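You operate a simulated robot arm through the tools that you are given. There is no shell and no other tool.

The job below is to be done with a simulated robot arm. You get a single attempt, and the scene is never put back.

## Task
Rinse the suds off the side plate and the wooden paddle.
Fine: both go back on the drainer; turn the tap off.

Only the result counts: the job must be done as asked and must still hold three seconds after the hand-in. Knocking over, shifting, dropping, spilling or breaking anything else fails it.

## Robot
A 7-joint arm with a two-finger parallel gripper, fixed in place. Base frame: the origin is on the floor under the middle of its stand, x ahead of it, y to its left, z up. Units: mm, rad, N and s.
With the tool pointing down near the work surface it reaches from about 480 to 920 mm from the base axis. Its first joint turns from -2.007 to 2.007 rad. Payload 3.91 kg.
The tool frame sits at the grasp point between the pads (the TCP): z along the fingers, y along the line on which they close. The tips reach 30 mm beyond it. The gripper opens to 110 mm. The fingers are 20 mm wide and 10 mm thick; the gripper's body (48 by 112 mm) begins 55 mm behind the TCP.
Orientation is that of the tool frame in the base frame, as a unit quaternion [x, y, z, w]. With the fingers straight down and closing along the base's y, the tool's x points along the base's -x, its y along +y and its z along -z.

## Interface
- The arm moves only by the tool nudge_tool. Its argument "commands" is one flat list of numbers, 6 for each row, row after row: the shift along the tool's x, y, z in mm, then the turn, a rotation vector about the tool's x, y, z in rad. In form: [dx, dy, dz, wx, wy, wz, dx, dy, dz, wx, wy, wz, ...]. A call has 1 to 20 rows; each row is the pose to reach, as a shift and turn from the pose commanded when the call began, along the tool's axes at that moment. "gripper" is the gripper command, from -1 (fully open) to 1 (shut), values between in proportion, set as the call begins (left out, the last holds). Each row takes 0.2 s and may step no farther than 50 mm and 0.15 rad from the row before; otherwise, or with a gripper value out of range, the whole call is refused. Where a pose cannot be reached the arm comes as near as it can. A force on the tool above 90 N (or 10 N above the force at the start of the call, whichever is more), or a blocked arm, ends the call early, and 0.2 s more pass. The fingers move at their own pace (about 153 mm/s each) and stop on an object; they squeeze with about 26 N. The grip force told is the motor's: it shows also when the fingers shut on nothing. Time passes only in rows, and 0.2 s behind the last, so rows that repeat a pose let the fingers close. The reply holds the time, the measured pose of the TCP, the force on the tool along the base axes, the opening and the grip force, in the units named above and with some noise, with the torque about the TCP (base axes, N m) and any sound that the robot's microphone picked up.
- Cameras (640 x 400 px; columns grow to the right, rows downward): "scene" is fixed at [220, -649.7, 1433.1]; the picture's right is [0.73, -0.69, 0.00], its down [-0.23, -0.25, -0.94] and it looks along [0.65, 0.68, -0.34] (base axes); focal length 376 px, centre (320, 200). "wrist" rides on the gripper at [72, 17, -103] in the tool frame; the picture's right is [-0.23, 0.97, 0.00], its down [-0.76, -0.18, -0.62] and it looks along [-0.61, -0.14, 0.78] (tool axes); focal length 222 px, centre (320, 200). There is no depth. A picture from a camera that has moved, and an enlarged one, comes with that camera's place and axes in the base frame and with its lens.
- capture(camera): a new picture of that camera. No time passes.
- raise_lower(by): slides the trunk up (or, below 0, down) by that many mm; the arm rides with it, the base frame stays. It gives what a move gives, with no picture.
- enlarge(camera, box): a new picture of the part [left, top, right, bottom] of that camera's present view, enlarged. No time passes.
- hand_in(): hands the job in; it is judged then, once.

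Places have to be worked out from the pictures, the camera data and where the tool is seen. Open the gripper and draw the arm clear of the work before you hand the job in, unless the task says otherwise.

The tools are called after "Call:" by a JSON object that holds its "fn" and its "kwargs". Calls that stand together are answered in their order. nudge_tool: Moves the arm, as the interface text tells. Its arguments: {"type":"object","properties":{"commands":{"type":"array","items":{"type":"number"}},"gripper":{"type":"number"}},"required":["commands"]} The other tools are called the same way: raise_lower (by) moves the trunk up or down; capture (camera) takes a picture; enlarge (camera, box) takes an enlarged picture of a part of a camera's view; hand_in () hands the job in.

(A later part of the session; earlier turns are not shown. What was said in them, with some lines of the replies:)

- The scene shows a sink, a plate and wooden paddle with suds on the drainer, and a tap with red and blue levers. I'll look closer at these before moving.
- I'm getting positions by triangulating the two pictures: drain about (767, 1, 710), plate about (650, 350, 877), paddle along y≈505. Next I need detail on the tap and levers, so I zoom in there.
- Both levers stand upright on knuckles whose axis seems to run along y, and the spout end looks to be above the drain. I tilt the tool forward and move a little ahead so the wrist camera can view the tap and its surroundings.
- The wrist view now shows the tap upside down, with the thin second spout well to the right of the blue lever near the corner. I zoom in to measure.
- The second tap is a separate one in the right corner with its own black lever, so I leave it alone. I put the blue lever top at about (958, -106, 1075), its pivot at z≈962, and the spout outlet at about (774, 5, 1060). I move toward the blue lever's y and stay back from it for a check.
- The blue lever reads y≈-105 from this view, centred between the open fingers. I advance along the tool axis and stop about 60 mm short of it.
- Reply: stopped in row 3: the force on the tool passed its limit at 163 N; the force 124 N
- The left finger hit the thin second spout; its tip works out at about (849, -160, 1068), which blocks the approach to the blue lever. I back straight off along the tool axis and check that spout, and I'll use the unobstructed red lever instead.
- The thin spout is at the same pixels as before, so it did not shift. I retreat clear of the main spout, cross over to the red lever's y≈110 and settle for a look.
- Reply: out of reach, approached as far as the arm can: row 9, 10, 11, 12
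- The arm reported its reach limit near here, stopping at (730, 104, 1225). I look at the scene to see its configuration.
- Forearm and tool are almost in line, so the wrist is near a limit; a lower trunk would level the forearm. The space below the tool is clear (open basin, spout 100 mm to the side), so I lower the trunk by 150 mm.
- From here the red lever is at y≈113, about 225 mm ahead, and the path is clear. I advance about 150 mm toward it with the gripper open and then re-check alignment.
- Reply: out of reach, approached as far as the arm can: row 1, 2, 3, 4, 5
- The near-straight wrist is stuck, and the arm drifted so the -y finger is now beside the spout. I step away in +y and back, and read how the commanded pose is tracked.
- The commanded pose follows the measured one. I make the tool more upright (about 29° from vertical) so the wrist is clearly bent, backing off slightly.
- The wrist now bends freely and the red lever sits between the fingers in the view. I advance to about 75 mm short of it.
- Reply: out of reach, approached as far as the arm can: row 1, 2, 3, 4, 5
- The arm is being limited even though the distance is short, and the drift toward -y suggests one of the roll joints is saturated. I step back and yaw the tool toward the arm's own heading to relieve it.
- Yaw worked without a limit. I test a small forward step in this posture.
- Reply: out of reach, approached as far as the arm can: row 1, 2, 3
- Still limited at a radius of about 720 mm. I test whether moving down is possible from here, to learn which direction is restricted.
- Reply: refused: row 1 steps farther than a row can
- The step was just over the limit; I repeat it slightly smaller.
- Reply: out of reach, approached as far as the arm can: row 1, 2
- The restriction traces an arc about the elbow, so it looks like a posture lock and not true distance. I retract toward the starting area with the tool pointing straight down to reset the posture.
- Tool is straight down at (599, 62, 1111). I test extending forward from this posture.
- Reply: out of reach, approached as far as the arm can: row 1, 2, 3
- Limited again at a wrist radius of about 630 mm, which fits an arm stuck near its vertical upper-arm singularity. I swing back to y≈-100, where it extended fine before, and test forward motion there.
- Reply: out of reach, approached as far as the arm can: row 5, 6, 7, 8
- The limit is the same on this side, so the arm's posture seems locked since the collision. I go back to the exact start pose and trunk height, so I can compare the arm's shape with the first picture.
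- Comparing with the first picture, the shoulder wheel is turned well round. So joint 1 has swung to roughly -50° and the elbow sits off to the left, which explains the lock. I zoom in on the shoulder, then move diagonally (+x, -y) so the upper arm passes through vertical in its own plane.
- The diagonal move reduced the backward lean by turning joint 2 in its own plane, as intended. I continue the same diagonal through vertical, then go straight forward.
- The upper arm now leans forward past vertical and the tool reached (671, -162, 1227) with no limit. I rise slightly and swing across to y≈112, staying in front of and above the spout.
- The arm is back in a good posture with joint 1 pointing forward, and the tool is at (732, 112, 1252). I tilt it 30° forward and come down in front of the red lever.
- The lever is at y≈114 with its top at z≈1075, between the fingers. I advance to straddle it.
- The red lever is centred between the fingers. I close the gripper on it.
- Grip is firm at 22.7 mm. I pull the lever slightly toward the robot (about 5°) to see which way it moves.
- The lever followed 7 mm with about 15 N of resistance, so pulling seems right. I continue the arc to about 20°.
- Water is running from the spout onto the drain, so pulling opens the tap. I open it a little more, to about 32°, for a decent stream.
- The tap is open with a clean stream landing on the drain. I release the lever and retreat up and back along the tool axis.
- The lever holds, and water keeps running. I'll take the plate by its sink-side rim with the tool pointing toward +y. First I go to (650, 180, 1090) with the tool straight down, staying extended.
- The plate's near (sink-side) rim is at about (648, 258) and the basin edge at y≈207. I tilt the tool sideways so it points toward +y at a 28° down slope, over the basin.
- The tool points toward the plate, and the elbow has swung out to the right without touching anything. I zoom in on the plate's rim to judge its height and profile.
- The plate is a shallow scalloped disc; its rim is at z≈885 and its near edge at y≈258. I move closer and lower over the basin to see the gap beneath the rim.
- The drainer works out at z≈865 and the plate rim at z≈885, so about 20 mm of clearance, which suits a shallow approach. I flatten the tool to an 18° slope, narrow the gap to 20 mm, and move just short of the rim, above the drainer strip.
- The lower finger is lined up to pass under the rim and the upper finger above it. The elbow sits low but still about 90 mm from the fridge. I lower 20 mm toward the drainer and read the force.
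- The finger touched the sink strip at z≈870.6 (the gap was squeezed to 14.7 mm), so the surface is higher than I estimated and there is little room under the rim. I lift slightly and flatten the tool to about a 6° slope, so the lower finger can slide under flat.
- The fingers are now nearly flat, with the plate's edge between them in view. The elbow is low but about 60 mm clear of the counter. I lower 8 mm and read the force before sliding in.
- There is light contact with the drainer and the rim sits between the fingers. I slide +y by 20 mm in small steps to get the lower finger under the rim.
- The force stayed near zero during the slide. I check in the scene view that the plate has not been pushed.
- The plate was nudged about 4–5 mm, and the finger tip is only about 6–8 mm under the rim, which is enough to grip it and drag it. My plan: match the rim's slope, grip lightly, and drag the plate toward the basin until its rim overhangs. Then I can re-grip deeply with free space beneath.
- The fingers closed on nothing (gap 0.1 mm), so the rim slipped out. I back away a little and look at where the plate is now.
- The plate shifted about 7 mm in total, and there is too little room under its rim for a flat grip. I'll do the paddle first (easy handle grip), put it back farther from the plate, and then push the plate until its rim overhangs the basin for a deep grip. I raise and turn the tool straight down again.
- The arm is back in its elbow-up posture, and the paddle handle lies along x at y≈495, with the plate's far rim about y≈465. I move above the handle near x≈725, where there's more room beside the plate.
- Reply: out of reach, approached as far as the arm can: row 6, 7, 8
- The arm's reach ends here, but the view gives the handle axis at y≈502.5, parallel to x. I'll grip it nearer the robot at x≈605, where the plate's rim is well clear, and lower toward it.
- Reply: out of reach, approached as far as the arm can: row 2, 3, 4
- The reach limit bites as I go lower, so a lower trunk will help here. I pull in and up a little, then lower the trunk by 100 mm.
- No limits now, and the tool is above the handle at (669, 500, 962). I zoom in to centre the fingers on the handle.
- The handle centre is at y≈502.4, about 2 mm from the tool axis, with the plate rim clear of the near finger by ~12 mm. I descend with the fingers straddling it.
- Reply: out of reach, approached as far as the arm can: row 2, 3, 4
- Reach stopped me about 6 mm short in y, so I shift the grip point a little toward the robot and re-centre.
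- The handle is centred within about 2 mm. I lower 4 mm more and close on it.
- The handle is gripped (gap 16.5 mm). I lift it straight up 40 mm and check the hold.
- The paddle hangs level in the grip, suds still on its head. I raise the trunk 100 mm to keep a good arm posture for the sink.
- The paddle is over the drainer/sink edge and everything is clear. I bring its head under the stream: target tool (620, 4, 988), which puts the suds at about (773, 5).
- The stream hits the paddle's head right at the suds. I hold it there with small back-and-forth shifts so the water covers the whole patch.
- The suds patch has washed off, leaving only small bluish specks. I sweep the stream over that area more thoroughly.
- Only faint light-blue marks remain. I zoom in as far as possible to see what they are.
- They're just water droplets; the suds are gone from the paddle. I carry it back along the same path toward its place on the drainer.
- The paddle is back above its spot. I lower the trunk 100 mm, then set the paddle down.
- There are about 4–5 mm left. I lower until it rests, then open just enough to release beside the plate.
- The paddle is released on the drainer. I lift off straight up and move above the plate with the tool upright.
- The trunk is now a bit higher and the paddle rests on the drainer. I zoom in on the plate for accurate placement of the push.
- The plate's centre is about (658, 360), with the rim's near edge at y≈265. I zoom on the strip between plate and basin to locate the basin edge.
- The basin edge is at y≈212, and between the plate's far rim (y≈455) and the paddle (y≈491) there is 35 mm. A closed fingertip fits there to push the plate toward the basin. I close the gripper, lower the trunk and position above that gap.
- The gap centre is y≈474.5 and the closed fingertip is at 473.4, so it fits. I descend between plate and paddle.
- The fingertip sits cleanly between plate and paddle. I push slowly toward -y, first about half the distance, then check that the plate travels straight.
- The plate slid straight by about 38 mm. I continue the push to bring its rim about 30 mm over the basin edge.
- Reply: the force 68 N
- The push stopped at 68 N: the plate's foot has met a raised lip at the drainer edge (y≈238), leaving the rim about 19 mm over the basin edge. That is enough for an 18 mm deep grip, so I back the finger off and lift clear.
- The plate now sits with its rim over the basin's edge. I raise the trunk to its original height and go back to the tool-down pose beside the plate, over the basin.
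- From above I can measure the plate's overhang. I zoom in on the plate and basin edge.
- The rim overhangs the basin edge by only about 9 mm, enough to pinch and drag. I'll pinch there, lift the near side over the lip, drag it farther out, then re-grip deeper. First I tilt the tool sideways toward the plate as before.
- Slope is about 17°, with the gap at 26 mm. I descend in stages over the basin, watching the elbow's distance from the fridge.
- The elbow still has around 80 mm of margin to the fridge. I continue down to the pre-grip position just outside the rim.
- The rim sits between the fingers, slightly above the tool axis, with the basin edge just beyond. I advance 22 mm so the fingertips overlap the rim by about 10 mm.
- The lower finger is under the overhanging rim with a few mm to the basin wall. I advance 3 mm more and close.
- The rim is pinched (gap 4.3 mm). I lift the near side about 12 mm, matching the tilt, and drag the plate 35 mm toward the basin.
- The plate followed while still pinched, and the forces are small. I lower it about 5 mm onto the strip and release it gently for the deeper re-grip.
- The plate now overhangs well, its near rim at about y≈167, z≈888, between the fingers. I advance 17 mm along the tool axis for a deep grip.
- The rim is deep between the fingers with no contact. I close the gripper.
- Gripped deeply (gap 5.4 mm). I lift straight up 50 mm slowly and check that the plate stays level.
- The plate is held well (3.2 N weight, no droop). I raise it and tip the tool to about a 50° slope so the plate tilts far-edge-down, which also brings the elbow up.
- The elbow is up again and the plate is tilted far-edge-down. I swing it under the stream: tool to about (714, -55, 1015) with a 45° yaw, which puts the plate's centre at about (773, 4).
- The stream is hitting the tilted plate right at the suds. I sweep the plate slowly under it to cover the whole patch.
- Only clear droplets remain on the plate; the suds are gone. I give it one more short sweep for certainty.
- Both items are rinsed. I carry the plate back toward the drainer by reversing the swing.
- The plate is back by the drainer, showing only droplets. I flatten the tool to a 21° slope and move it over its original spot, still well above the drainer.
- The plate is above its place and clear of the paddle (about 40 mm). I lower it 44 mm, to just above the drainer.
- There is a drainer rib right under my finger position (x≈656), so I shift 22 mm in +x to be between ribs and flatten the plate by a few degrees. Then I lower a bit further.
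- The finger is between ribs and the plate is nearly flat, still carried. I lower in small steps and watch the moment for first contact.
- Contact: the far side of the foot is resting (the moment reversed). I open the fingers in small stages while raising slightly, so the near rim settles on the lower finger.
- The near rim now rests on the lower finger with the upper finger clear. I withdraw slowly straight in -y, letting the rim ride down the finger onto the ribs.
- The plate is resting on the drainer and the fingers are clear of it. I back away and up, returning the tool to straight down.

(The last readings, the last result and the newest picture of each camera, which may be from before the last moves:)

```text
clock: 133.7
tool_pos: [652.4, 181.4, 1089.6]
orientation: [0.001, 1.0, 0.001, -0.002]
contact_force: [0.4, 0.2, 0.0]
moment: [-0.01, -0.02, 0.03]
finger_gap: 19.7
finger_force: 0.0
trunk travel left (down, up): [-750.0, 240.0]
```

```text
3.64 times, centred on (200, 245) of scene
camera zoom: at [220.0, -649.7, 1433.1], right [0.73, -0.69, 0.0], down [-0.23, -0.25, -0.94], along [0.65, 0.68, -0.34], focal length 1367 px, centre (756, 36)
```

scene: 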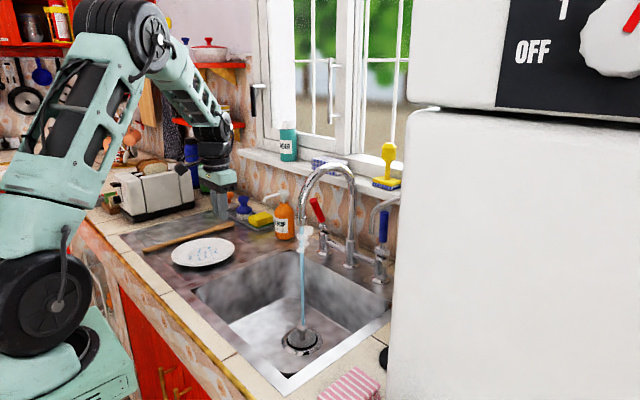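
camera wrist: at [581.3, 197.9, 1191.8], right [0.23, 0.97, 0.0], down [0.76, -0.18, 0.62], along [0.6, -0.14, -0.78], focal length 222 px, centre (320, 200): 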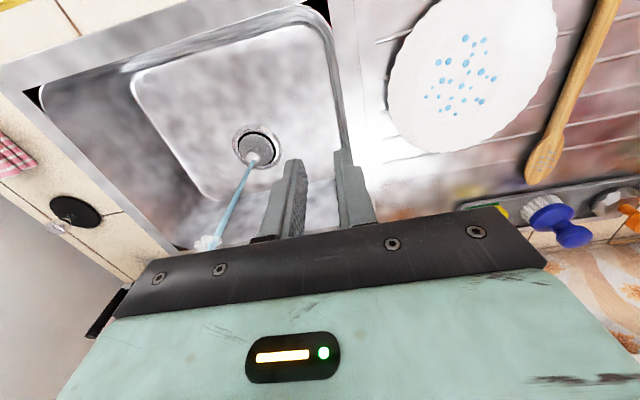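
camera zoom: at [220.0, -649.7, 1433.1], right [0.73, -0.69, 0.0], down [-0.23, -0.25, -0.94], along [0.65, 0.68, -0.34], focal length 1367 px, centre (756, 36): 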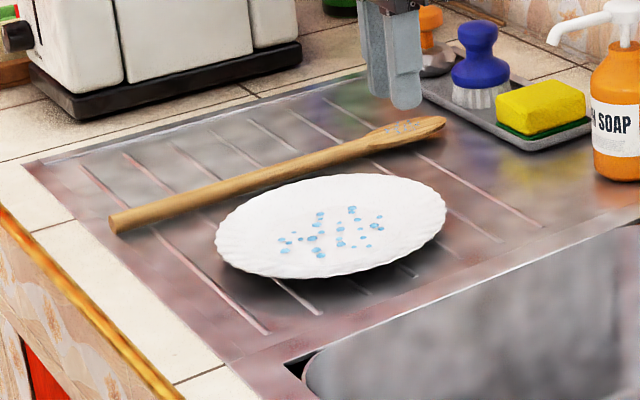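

Both clean items rest on the drainer. Now I turn the tap off: I retrace the path to the red lever with the gripper open.

Call:
{"fn": "nudge_tool", "kwargs": {"commands": [-33, -12.5, -25.2, 0, -0.104, 0, -66, -25, -50.4, 0, -0.208, 0, -99, -37.6, -75.6, 0, -0.312, 0, -132, -50, -100.8, 0, -0.416, 0, -161, -66, -123, 0, -0.52, 0, -161, -66, -123, 0, -0.52, 0], "gripper": -0.6}}

Call:
{"fn": "capture", "kwargs": {"camera": "wrist"}}

Call:
{"fn": "enlarge", "kwargs": {"camera": "scene", "box": [260, 150, 400, 280]}}

```text
clock: 135.1
tool_pos: [813.0, 113.0, 1213.0]
orientation: [0.001, 0.967, 0.002, 0.256]
contact_force: [-0.1, -0.4, -0.3]
moment: [-0.02, -0.04, -0.05]
finger_gap: 88.0
finger_force: 0.1
trunk travel left (down, up): [-750.0, 240.0]
```

```text
taken
camera wrist: at [700.4, 129.3, 1265.4], right [0.2, 0.97, 0.12], down [0.35, -0.18, 0.92], along [0.91, -0.14, -0.38], focal length 222 px, centre (320, 200)
```

wrist: 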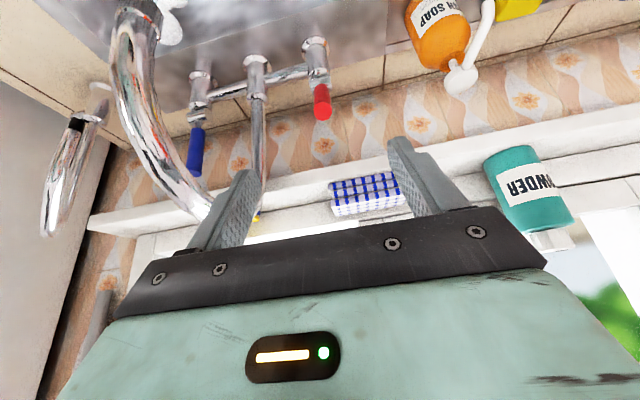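

```text
3.08 times, centred on (330, 215) of scene
camera zoom: at [220.0, -649.7, 1433.1], right [0.73, -0.69, 0.0], down [-0.23, -0.25, -0.94], along [0.65, 0.68, -0.34], focal length 1157 px, centre (289, 154)
```

zoom: 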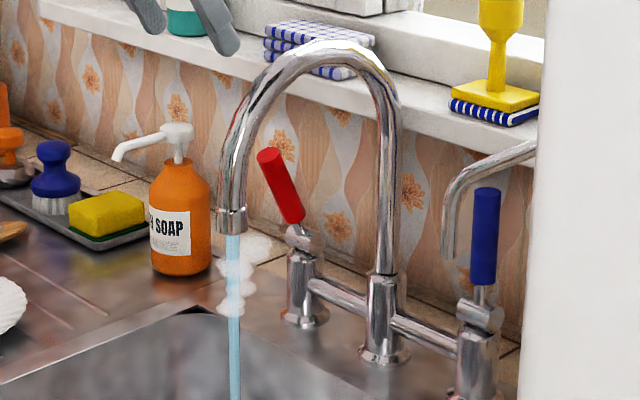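

I advance along the tool axis so the fingers straddle the tilted lever.

Call:
{"fn": "nudge_tool", "kwargs": {"commands": [0, 0, 42, 0, 0, 0, 0, 0, 84, 0, 0, 0, 1, 1, 126, 0, 0, 0, 1.5, 1, 165, 0, 0, 0, 2, 1.5, 202, 0, 0, 0, 2, 1.5, 202, 0, 0, 0]}}

Call:
{"fn": "capture", "kwargs": {"camera": "wrist"}}

Call:
{"fn": "enlarge", "kwargs": {"camera": "scene", "box": [260, 150, 400, 280]}}

```text
clock: 136.5
tool_pos: [912.1, 116.3, 1036.4]
orientation: [0.001, 0.967, 0.002, 0.255]
contact_force: [0.0, -0.7, 0.2]
moment: [0.0, -0.03, 0.01]
finger_gap: 87.7
finger_force: 0.1
trunk travel left (down, up): [-750.0, 240.0]
```

```text
taken
camera wrist: at [798.2, 132.5, 1088.2], right [0.2, 0.97, 0.12], down [0.35, -0.18, 0.92], along [0.91, -0.14, -0.38], focal length 222 px, centre (320, 200)
```

wrist: 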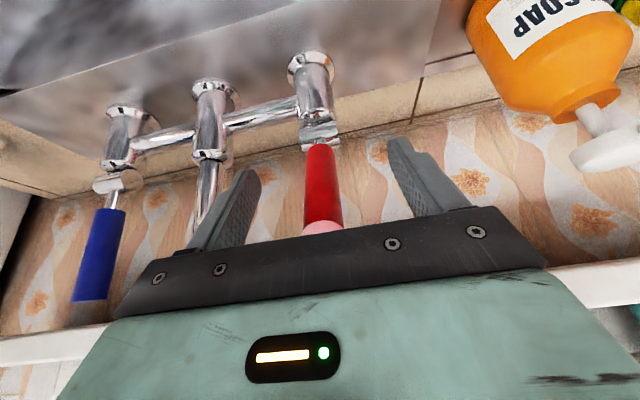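

```text
3.08 times, centred on (330, 215) of scene
camera zoom: at [220.0, -649.7, 1433.1], right [0.73, -0.69, 0.0], down [-0.23, -0.25, -0.94], along [0.65, 0.68, -0.34], focal length 1157 px, centre (289, 154)
```

zoom: 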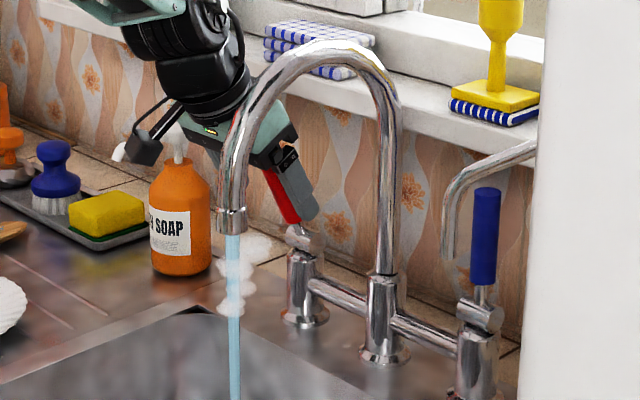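

The lever is centred between the fingers. I close on it and swing it back up along its arc to the closed position.

Call:
{"fn": "nudge_tool", "kwargs": {"commands": [0, 0, 0, 0, 0, 0, 0, 0, 0, 0, 0, 0, 0, 0, 0, 0, 0, 0], "gripper": 1}}

Call:
{"fn": "nudge_tool", "kwargs": {"commands": [-8.7, 0, 0.6, 0, 0, 0, -17.4, 0, 1.8, 0, 0, 0, -29.5, 0, 4.7, 0, 0, 0, -39.7, 0, 8.1, 0, 0, 0, -45.8, 0, 11.5, 0, 0, 0, -45.8, 0, 11.5, 0, 0, 0]}}

Call:
{"fn": "enlarge", "kwargs": {"camera": "scene", "box": [250, 150, 410, 370]}}

```text
clock: 137.3
tool_pos: [912.4, 114.1, 1035.0]
orientation: [0.002, 0.967, 0.001, 0.255]
contact_force: [-1.7, -7.4, -0.3]
moment: [-0.26, 0.1, -0.24]
finger_gap: 21.4
finger_force: 45.0
trunk travel left (down, up): [-750.0, 240.0]
```

```text
clock: 138.7
tool_pos: [953.6, 115.4, 1045.8]
orientation: [0.001, 0.968, 0.002, 0.251]
contact_force: [-33.1, -17.2, -4.3]
moment: [-0.42, 0.49, -0.23]
finger_gap: 22.8
finger_force: 44.9
trunk travel left (down, up): [-750.0, 240.0]
```

```text
1.82 times, centred on (330, 260) of scene
camera zoom: at [220.0, -649.7, 1433.1], right [0.73, -0.69, 0.0], down [-0.23, -0.25, -0.94], along [0.65, 0.68, -0.34], focal length 684 px, centre (302, 91)
```

zoom: 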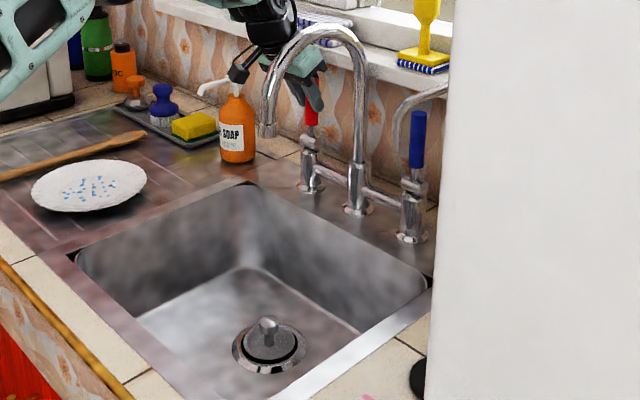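

The stream has stopped, and the lever is against its closed stop (33 N). I relax the push slightly, open the gripper and retreat along the tool axis.

Call:
{"fn": "nudge_tool", "kwargs": {"commands": [2.6, 0, -1.5, 0, 0, 0, 2.6, 0, -1.5, 0, 0, 0]}}

Call:
{"fn": "nudge_tool", "kwargs": {"commands": [0, 0, 0, 0, 0, 0, 0, 0, 0, 0, 0, 0, 0, 0, -30, 0, 0, 0, 0, 0, -70, 0, 0, 0, 0, 0, -115, 0, 0, 0, 0, 0, -160, 0, 0, 0, 0, 0, -205, 0, 0, 0, 0, 0, -205, 0, 0, 0], "gripper": -0.6}}

Call:
{"fn": "capture", "kwargs": {"camera": "wrist"}}

Call:
{"fn": "capture", "kwargs": {"camera": "scene"}}

Call:
{"fn": "enlarge", "kwargs": {"camera": "scene", "box": [260, 150, 400, 280]}}

```text
clock: 139.3
tool_pos: [953.2, 113.4, 1046.7]
orientation: [0.001, 0.967, 0.001, 0.254]
contact_force: [-13.6, -14.8, -12.6]
moment: [-0.49, 0.19, -0.2]
finger_gap: 22.5
finger_force: 44.9
trunk travel left (down, up): [-750.0, 240.0]
```

```text
clock: 141.1
tool_pos: [852.4, 115.3, 1224.9]
orientation: [0.001, 0.967, 0.002, 0.256]
contact_force: [-0.4, -0.1, 0.3]
moment: [0.01, 0.0, -0.02]
finger_gap: 87.9
finger_force: 0.1
trunk travel left (down, up): [-750.0, 240.0]
```

```text
taken
camera wrist: at [739.9, 131.9, 1278.4], right [0.2, 0.97, 0.12], down [0.35, -0.18, 0.92], along [0.91, -0.14, -0.38], focal length 222 px, centre (320, 200)
```

wrist: 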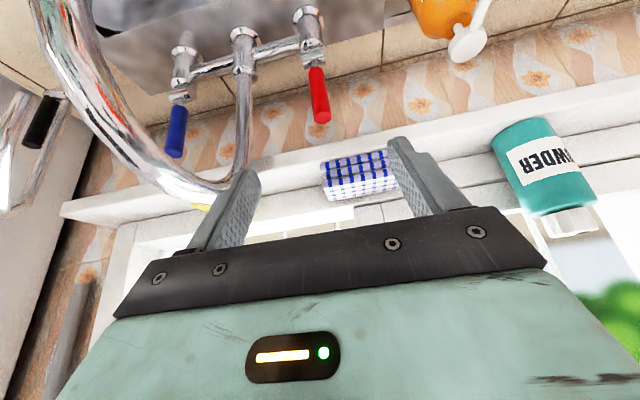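

```text
taken
```

scene: 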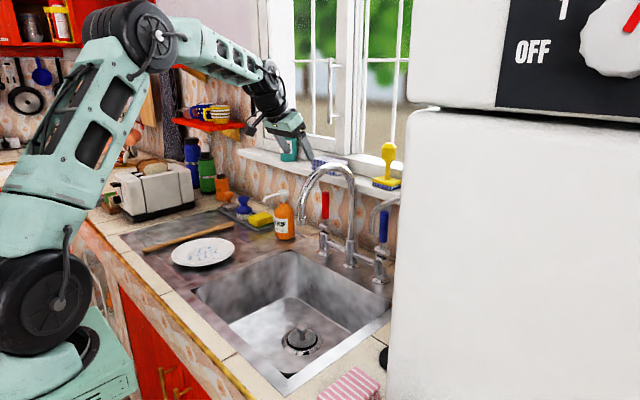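

```text
3.08 times, centred on (330, 215) of scene
camera zoom: at [220.0, -649.7, 1433.1], right [0.73, -0.69, 0.0], down [-0.23, -0.25, -0.94], along [0.65, 0.68, -0.34], focal length 1157 px, centre (289, 154)
```

zoom: 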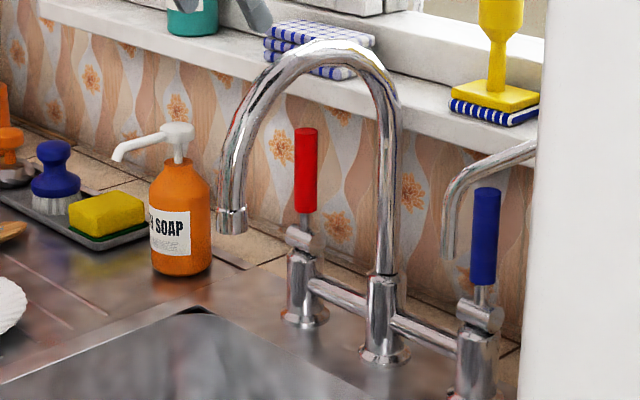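

The lever is upright again, matching its starting position, and no water is flowing. I draw the arm back clear of the work and do a final check.

Call:
{"fn": "nudge_tool", "kwargs": {"commands": [27.6, 0, -27, 0, 0.1, 0, 55.3, 0, -54.5, 0, 0.2, 0, 83, 0, -82, 0, 0.3, 0, 110.6, 0, -109, 0, 0.4, 0, 110.6, 0, -109, 0, 0.5, 0, 110.6, 0, -109, 0, 0.5, 0], "gripper": -1}}

Call:
{"fn": "capture", "kwargs": {"camera": "scene"}}

Call:
{"fn": "enlarge", "kwargs": {"camera": "scene", "box": [120, 180, 280, 300]}}

Call:
{"fn": "enlarge", "kwargs": {"camera": "scene", "box": [280, 180, 400, 360]}}

Call:
{"fn": "capture", "kwargs": {"camera": "wrist"}}

```text
clock: 142.5
tool_pos: [703.1, 115.7, 1266.4]
orientation: [0.001, 1.0, 0.003, 0.008]
contact_force: [0.8, 0.2, 0.2]
moment: [-0.02, -0.03, -0.02]
finger_gap: 110.2
finger_force: 0.0
trunk travel left (down, up): [-750.0, 240.0]
```

```text
taken
```

scene: 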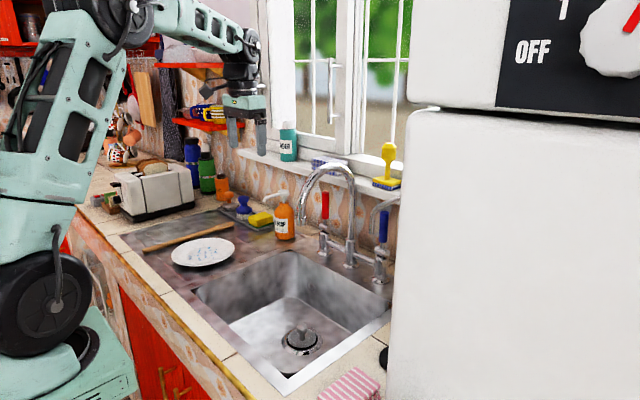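

```text
3.33 times, centred on (200, 240) of scene
camera zoom: at [220.0, -649.7, 1433.1], right [0.73, -0.69, 0.0], down [-0.23, -0.25, -0.94], along [0.65, 0.68, -0.34], focal length 1253 px, centre (720, 67)
```

zoom: 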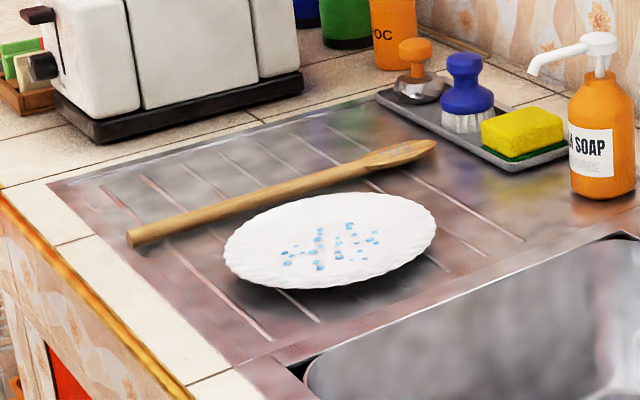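

```text
2.22 times, centred on (340, 270) of scene
camera zoom: at [220.0, -649.7, 1433.1], right [0.73, -0.69, 0.0], down [-0.23, -0.25, -0.94], along [0.65, 0.68, -0.34], focal length 836 px, centre (276, 44)
```

zoom: 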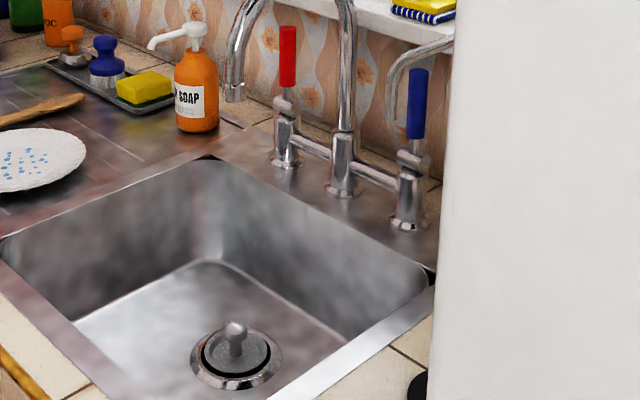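

```text
taken
camera wrist: at [630.5, 132.2, 1367.2], right [0.23, 0.97, 0.01], down [0.75, -0.18, 0.63], along [0.62, -0.14, -0.77], focal length 222 px, centre (320, 200)
```

wrist: 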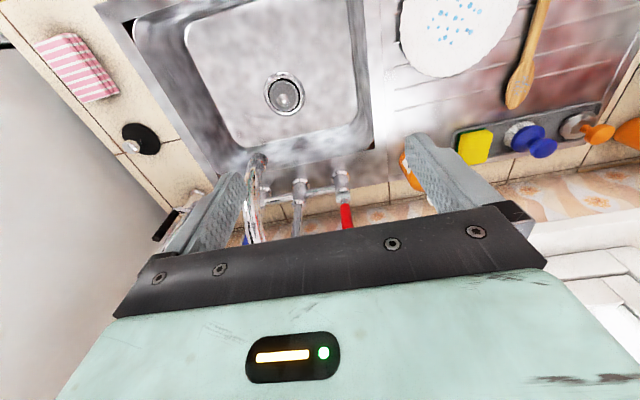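

Final check: the plate and paddle are clean and lie on the drainer. The lever is upright with no water running, everything else is where it was, and the open gripper is well clear. I hand the job in.

Call:
{"fn": "hand_in", "kwargs": {}}

```text
The job is handed in.
```

The side plate and the wooden paddle are both rinsed free of suds and back on the drainer, and the tap is off. I've handed the job in; no verdict came back with the hand-in.

- **Hot tap:** I used the red (hot) lever, because the thin second tap blocks the way to the blue one. The water ran hot enough to steam.
- **Bumps:** Early on, a finger hit the thin second tap at about 160 N. It looked unmoved in the pictures afterwards.
- **Plate:** The gap under its rim was too small to grip, so I pushed it to the basin edge first. It jammed against the drainer lip at about 68 N before I freed it, and it looks undamaged. It now sits about 2 cm from where it started.
- **Droplets:** What still shows on both pieces is water droplets.

The gripper is open and the arm is clear of the work. Nothing else looks moved, spilled or broken in the final pictures.
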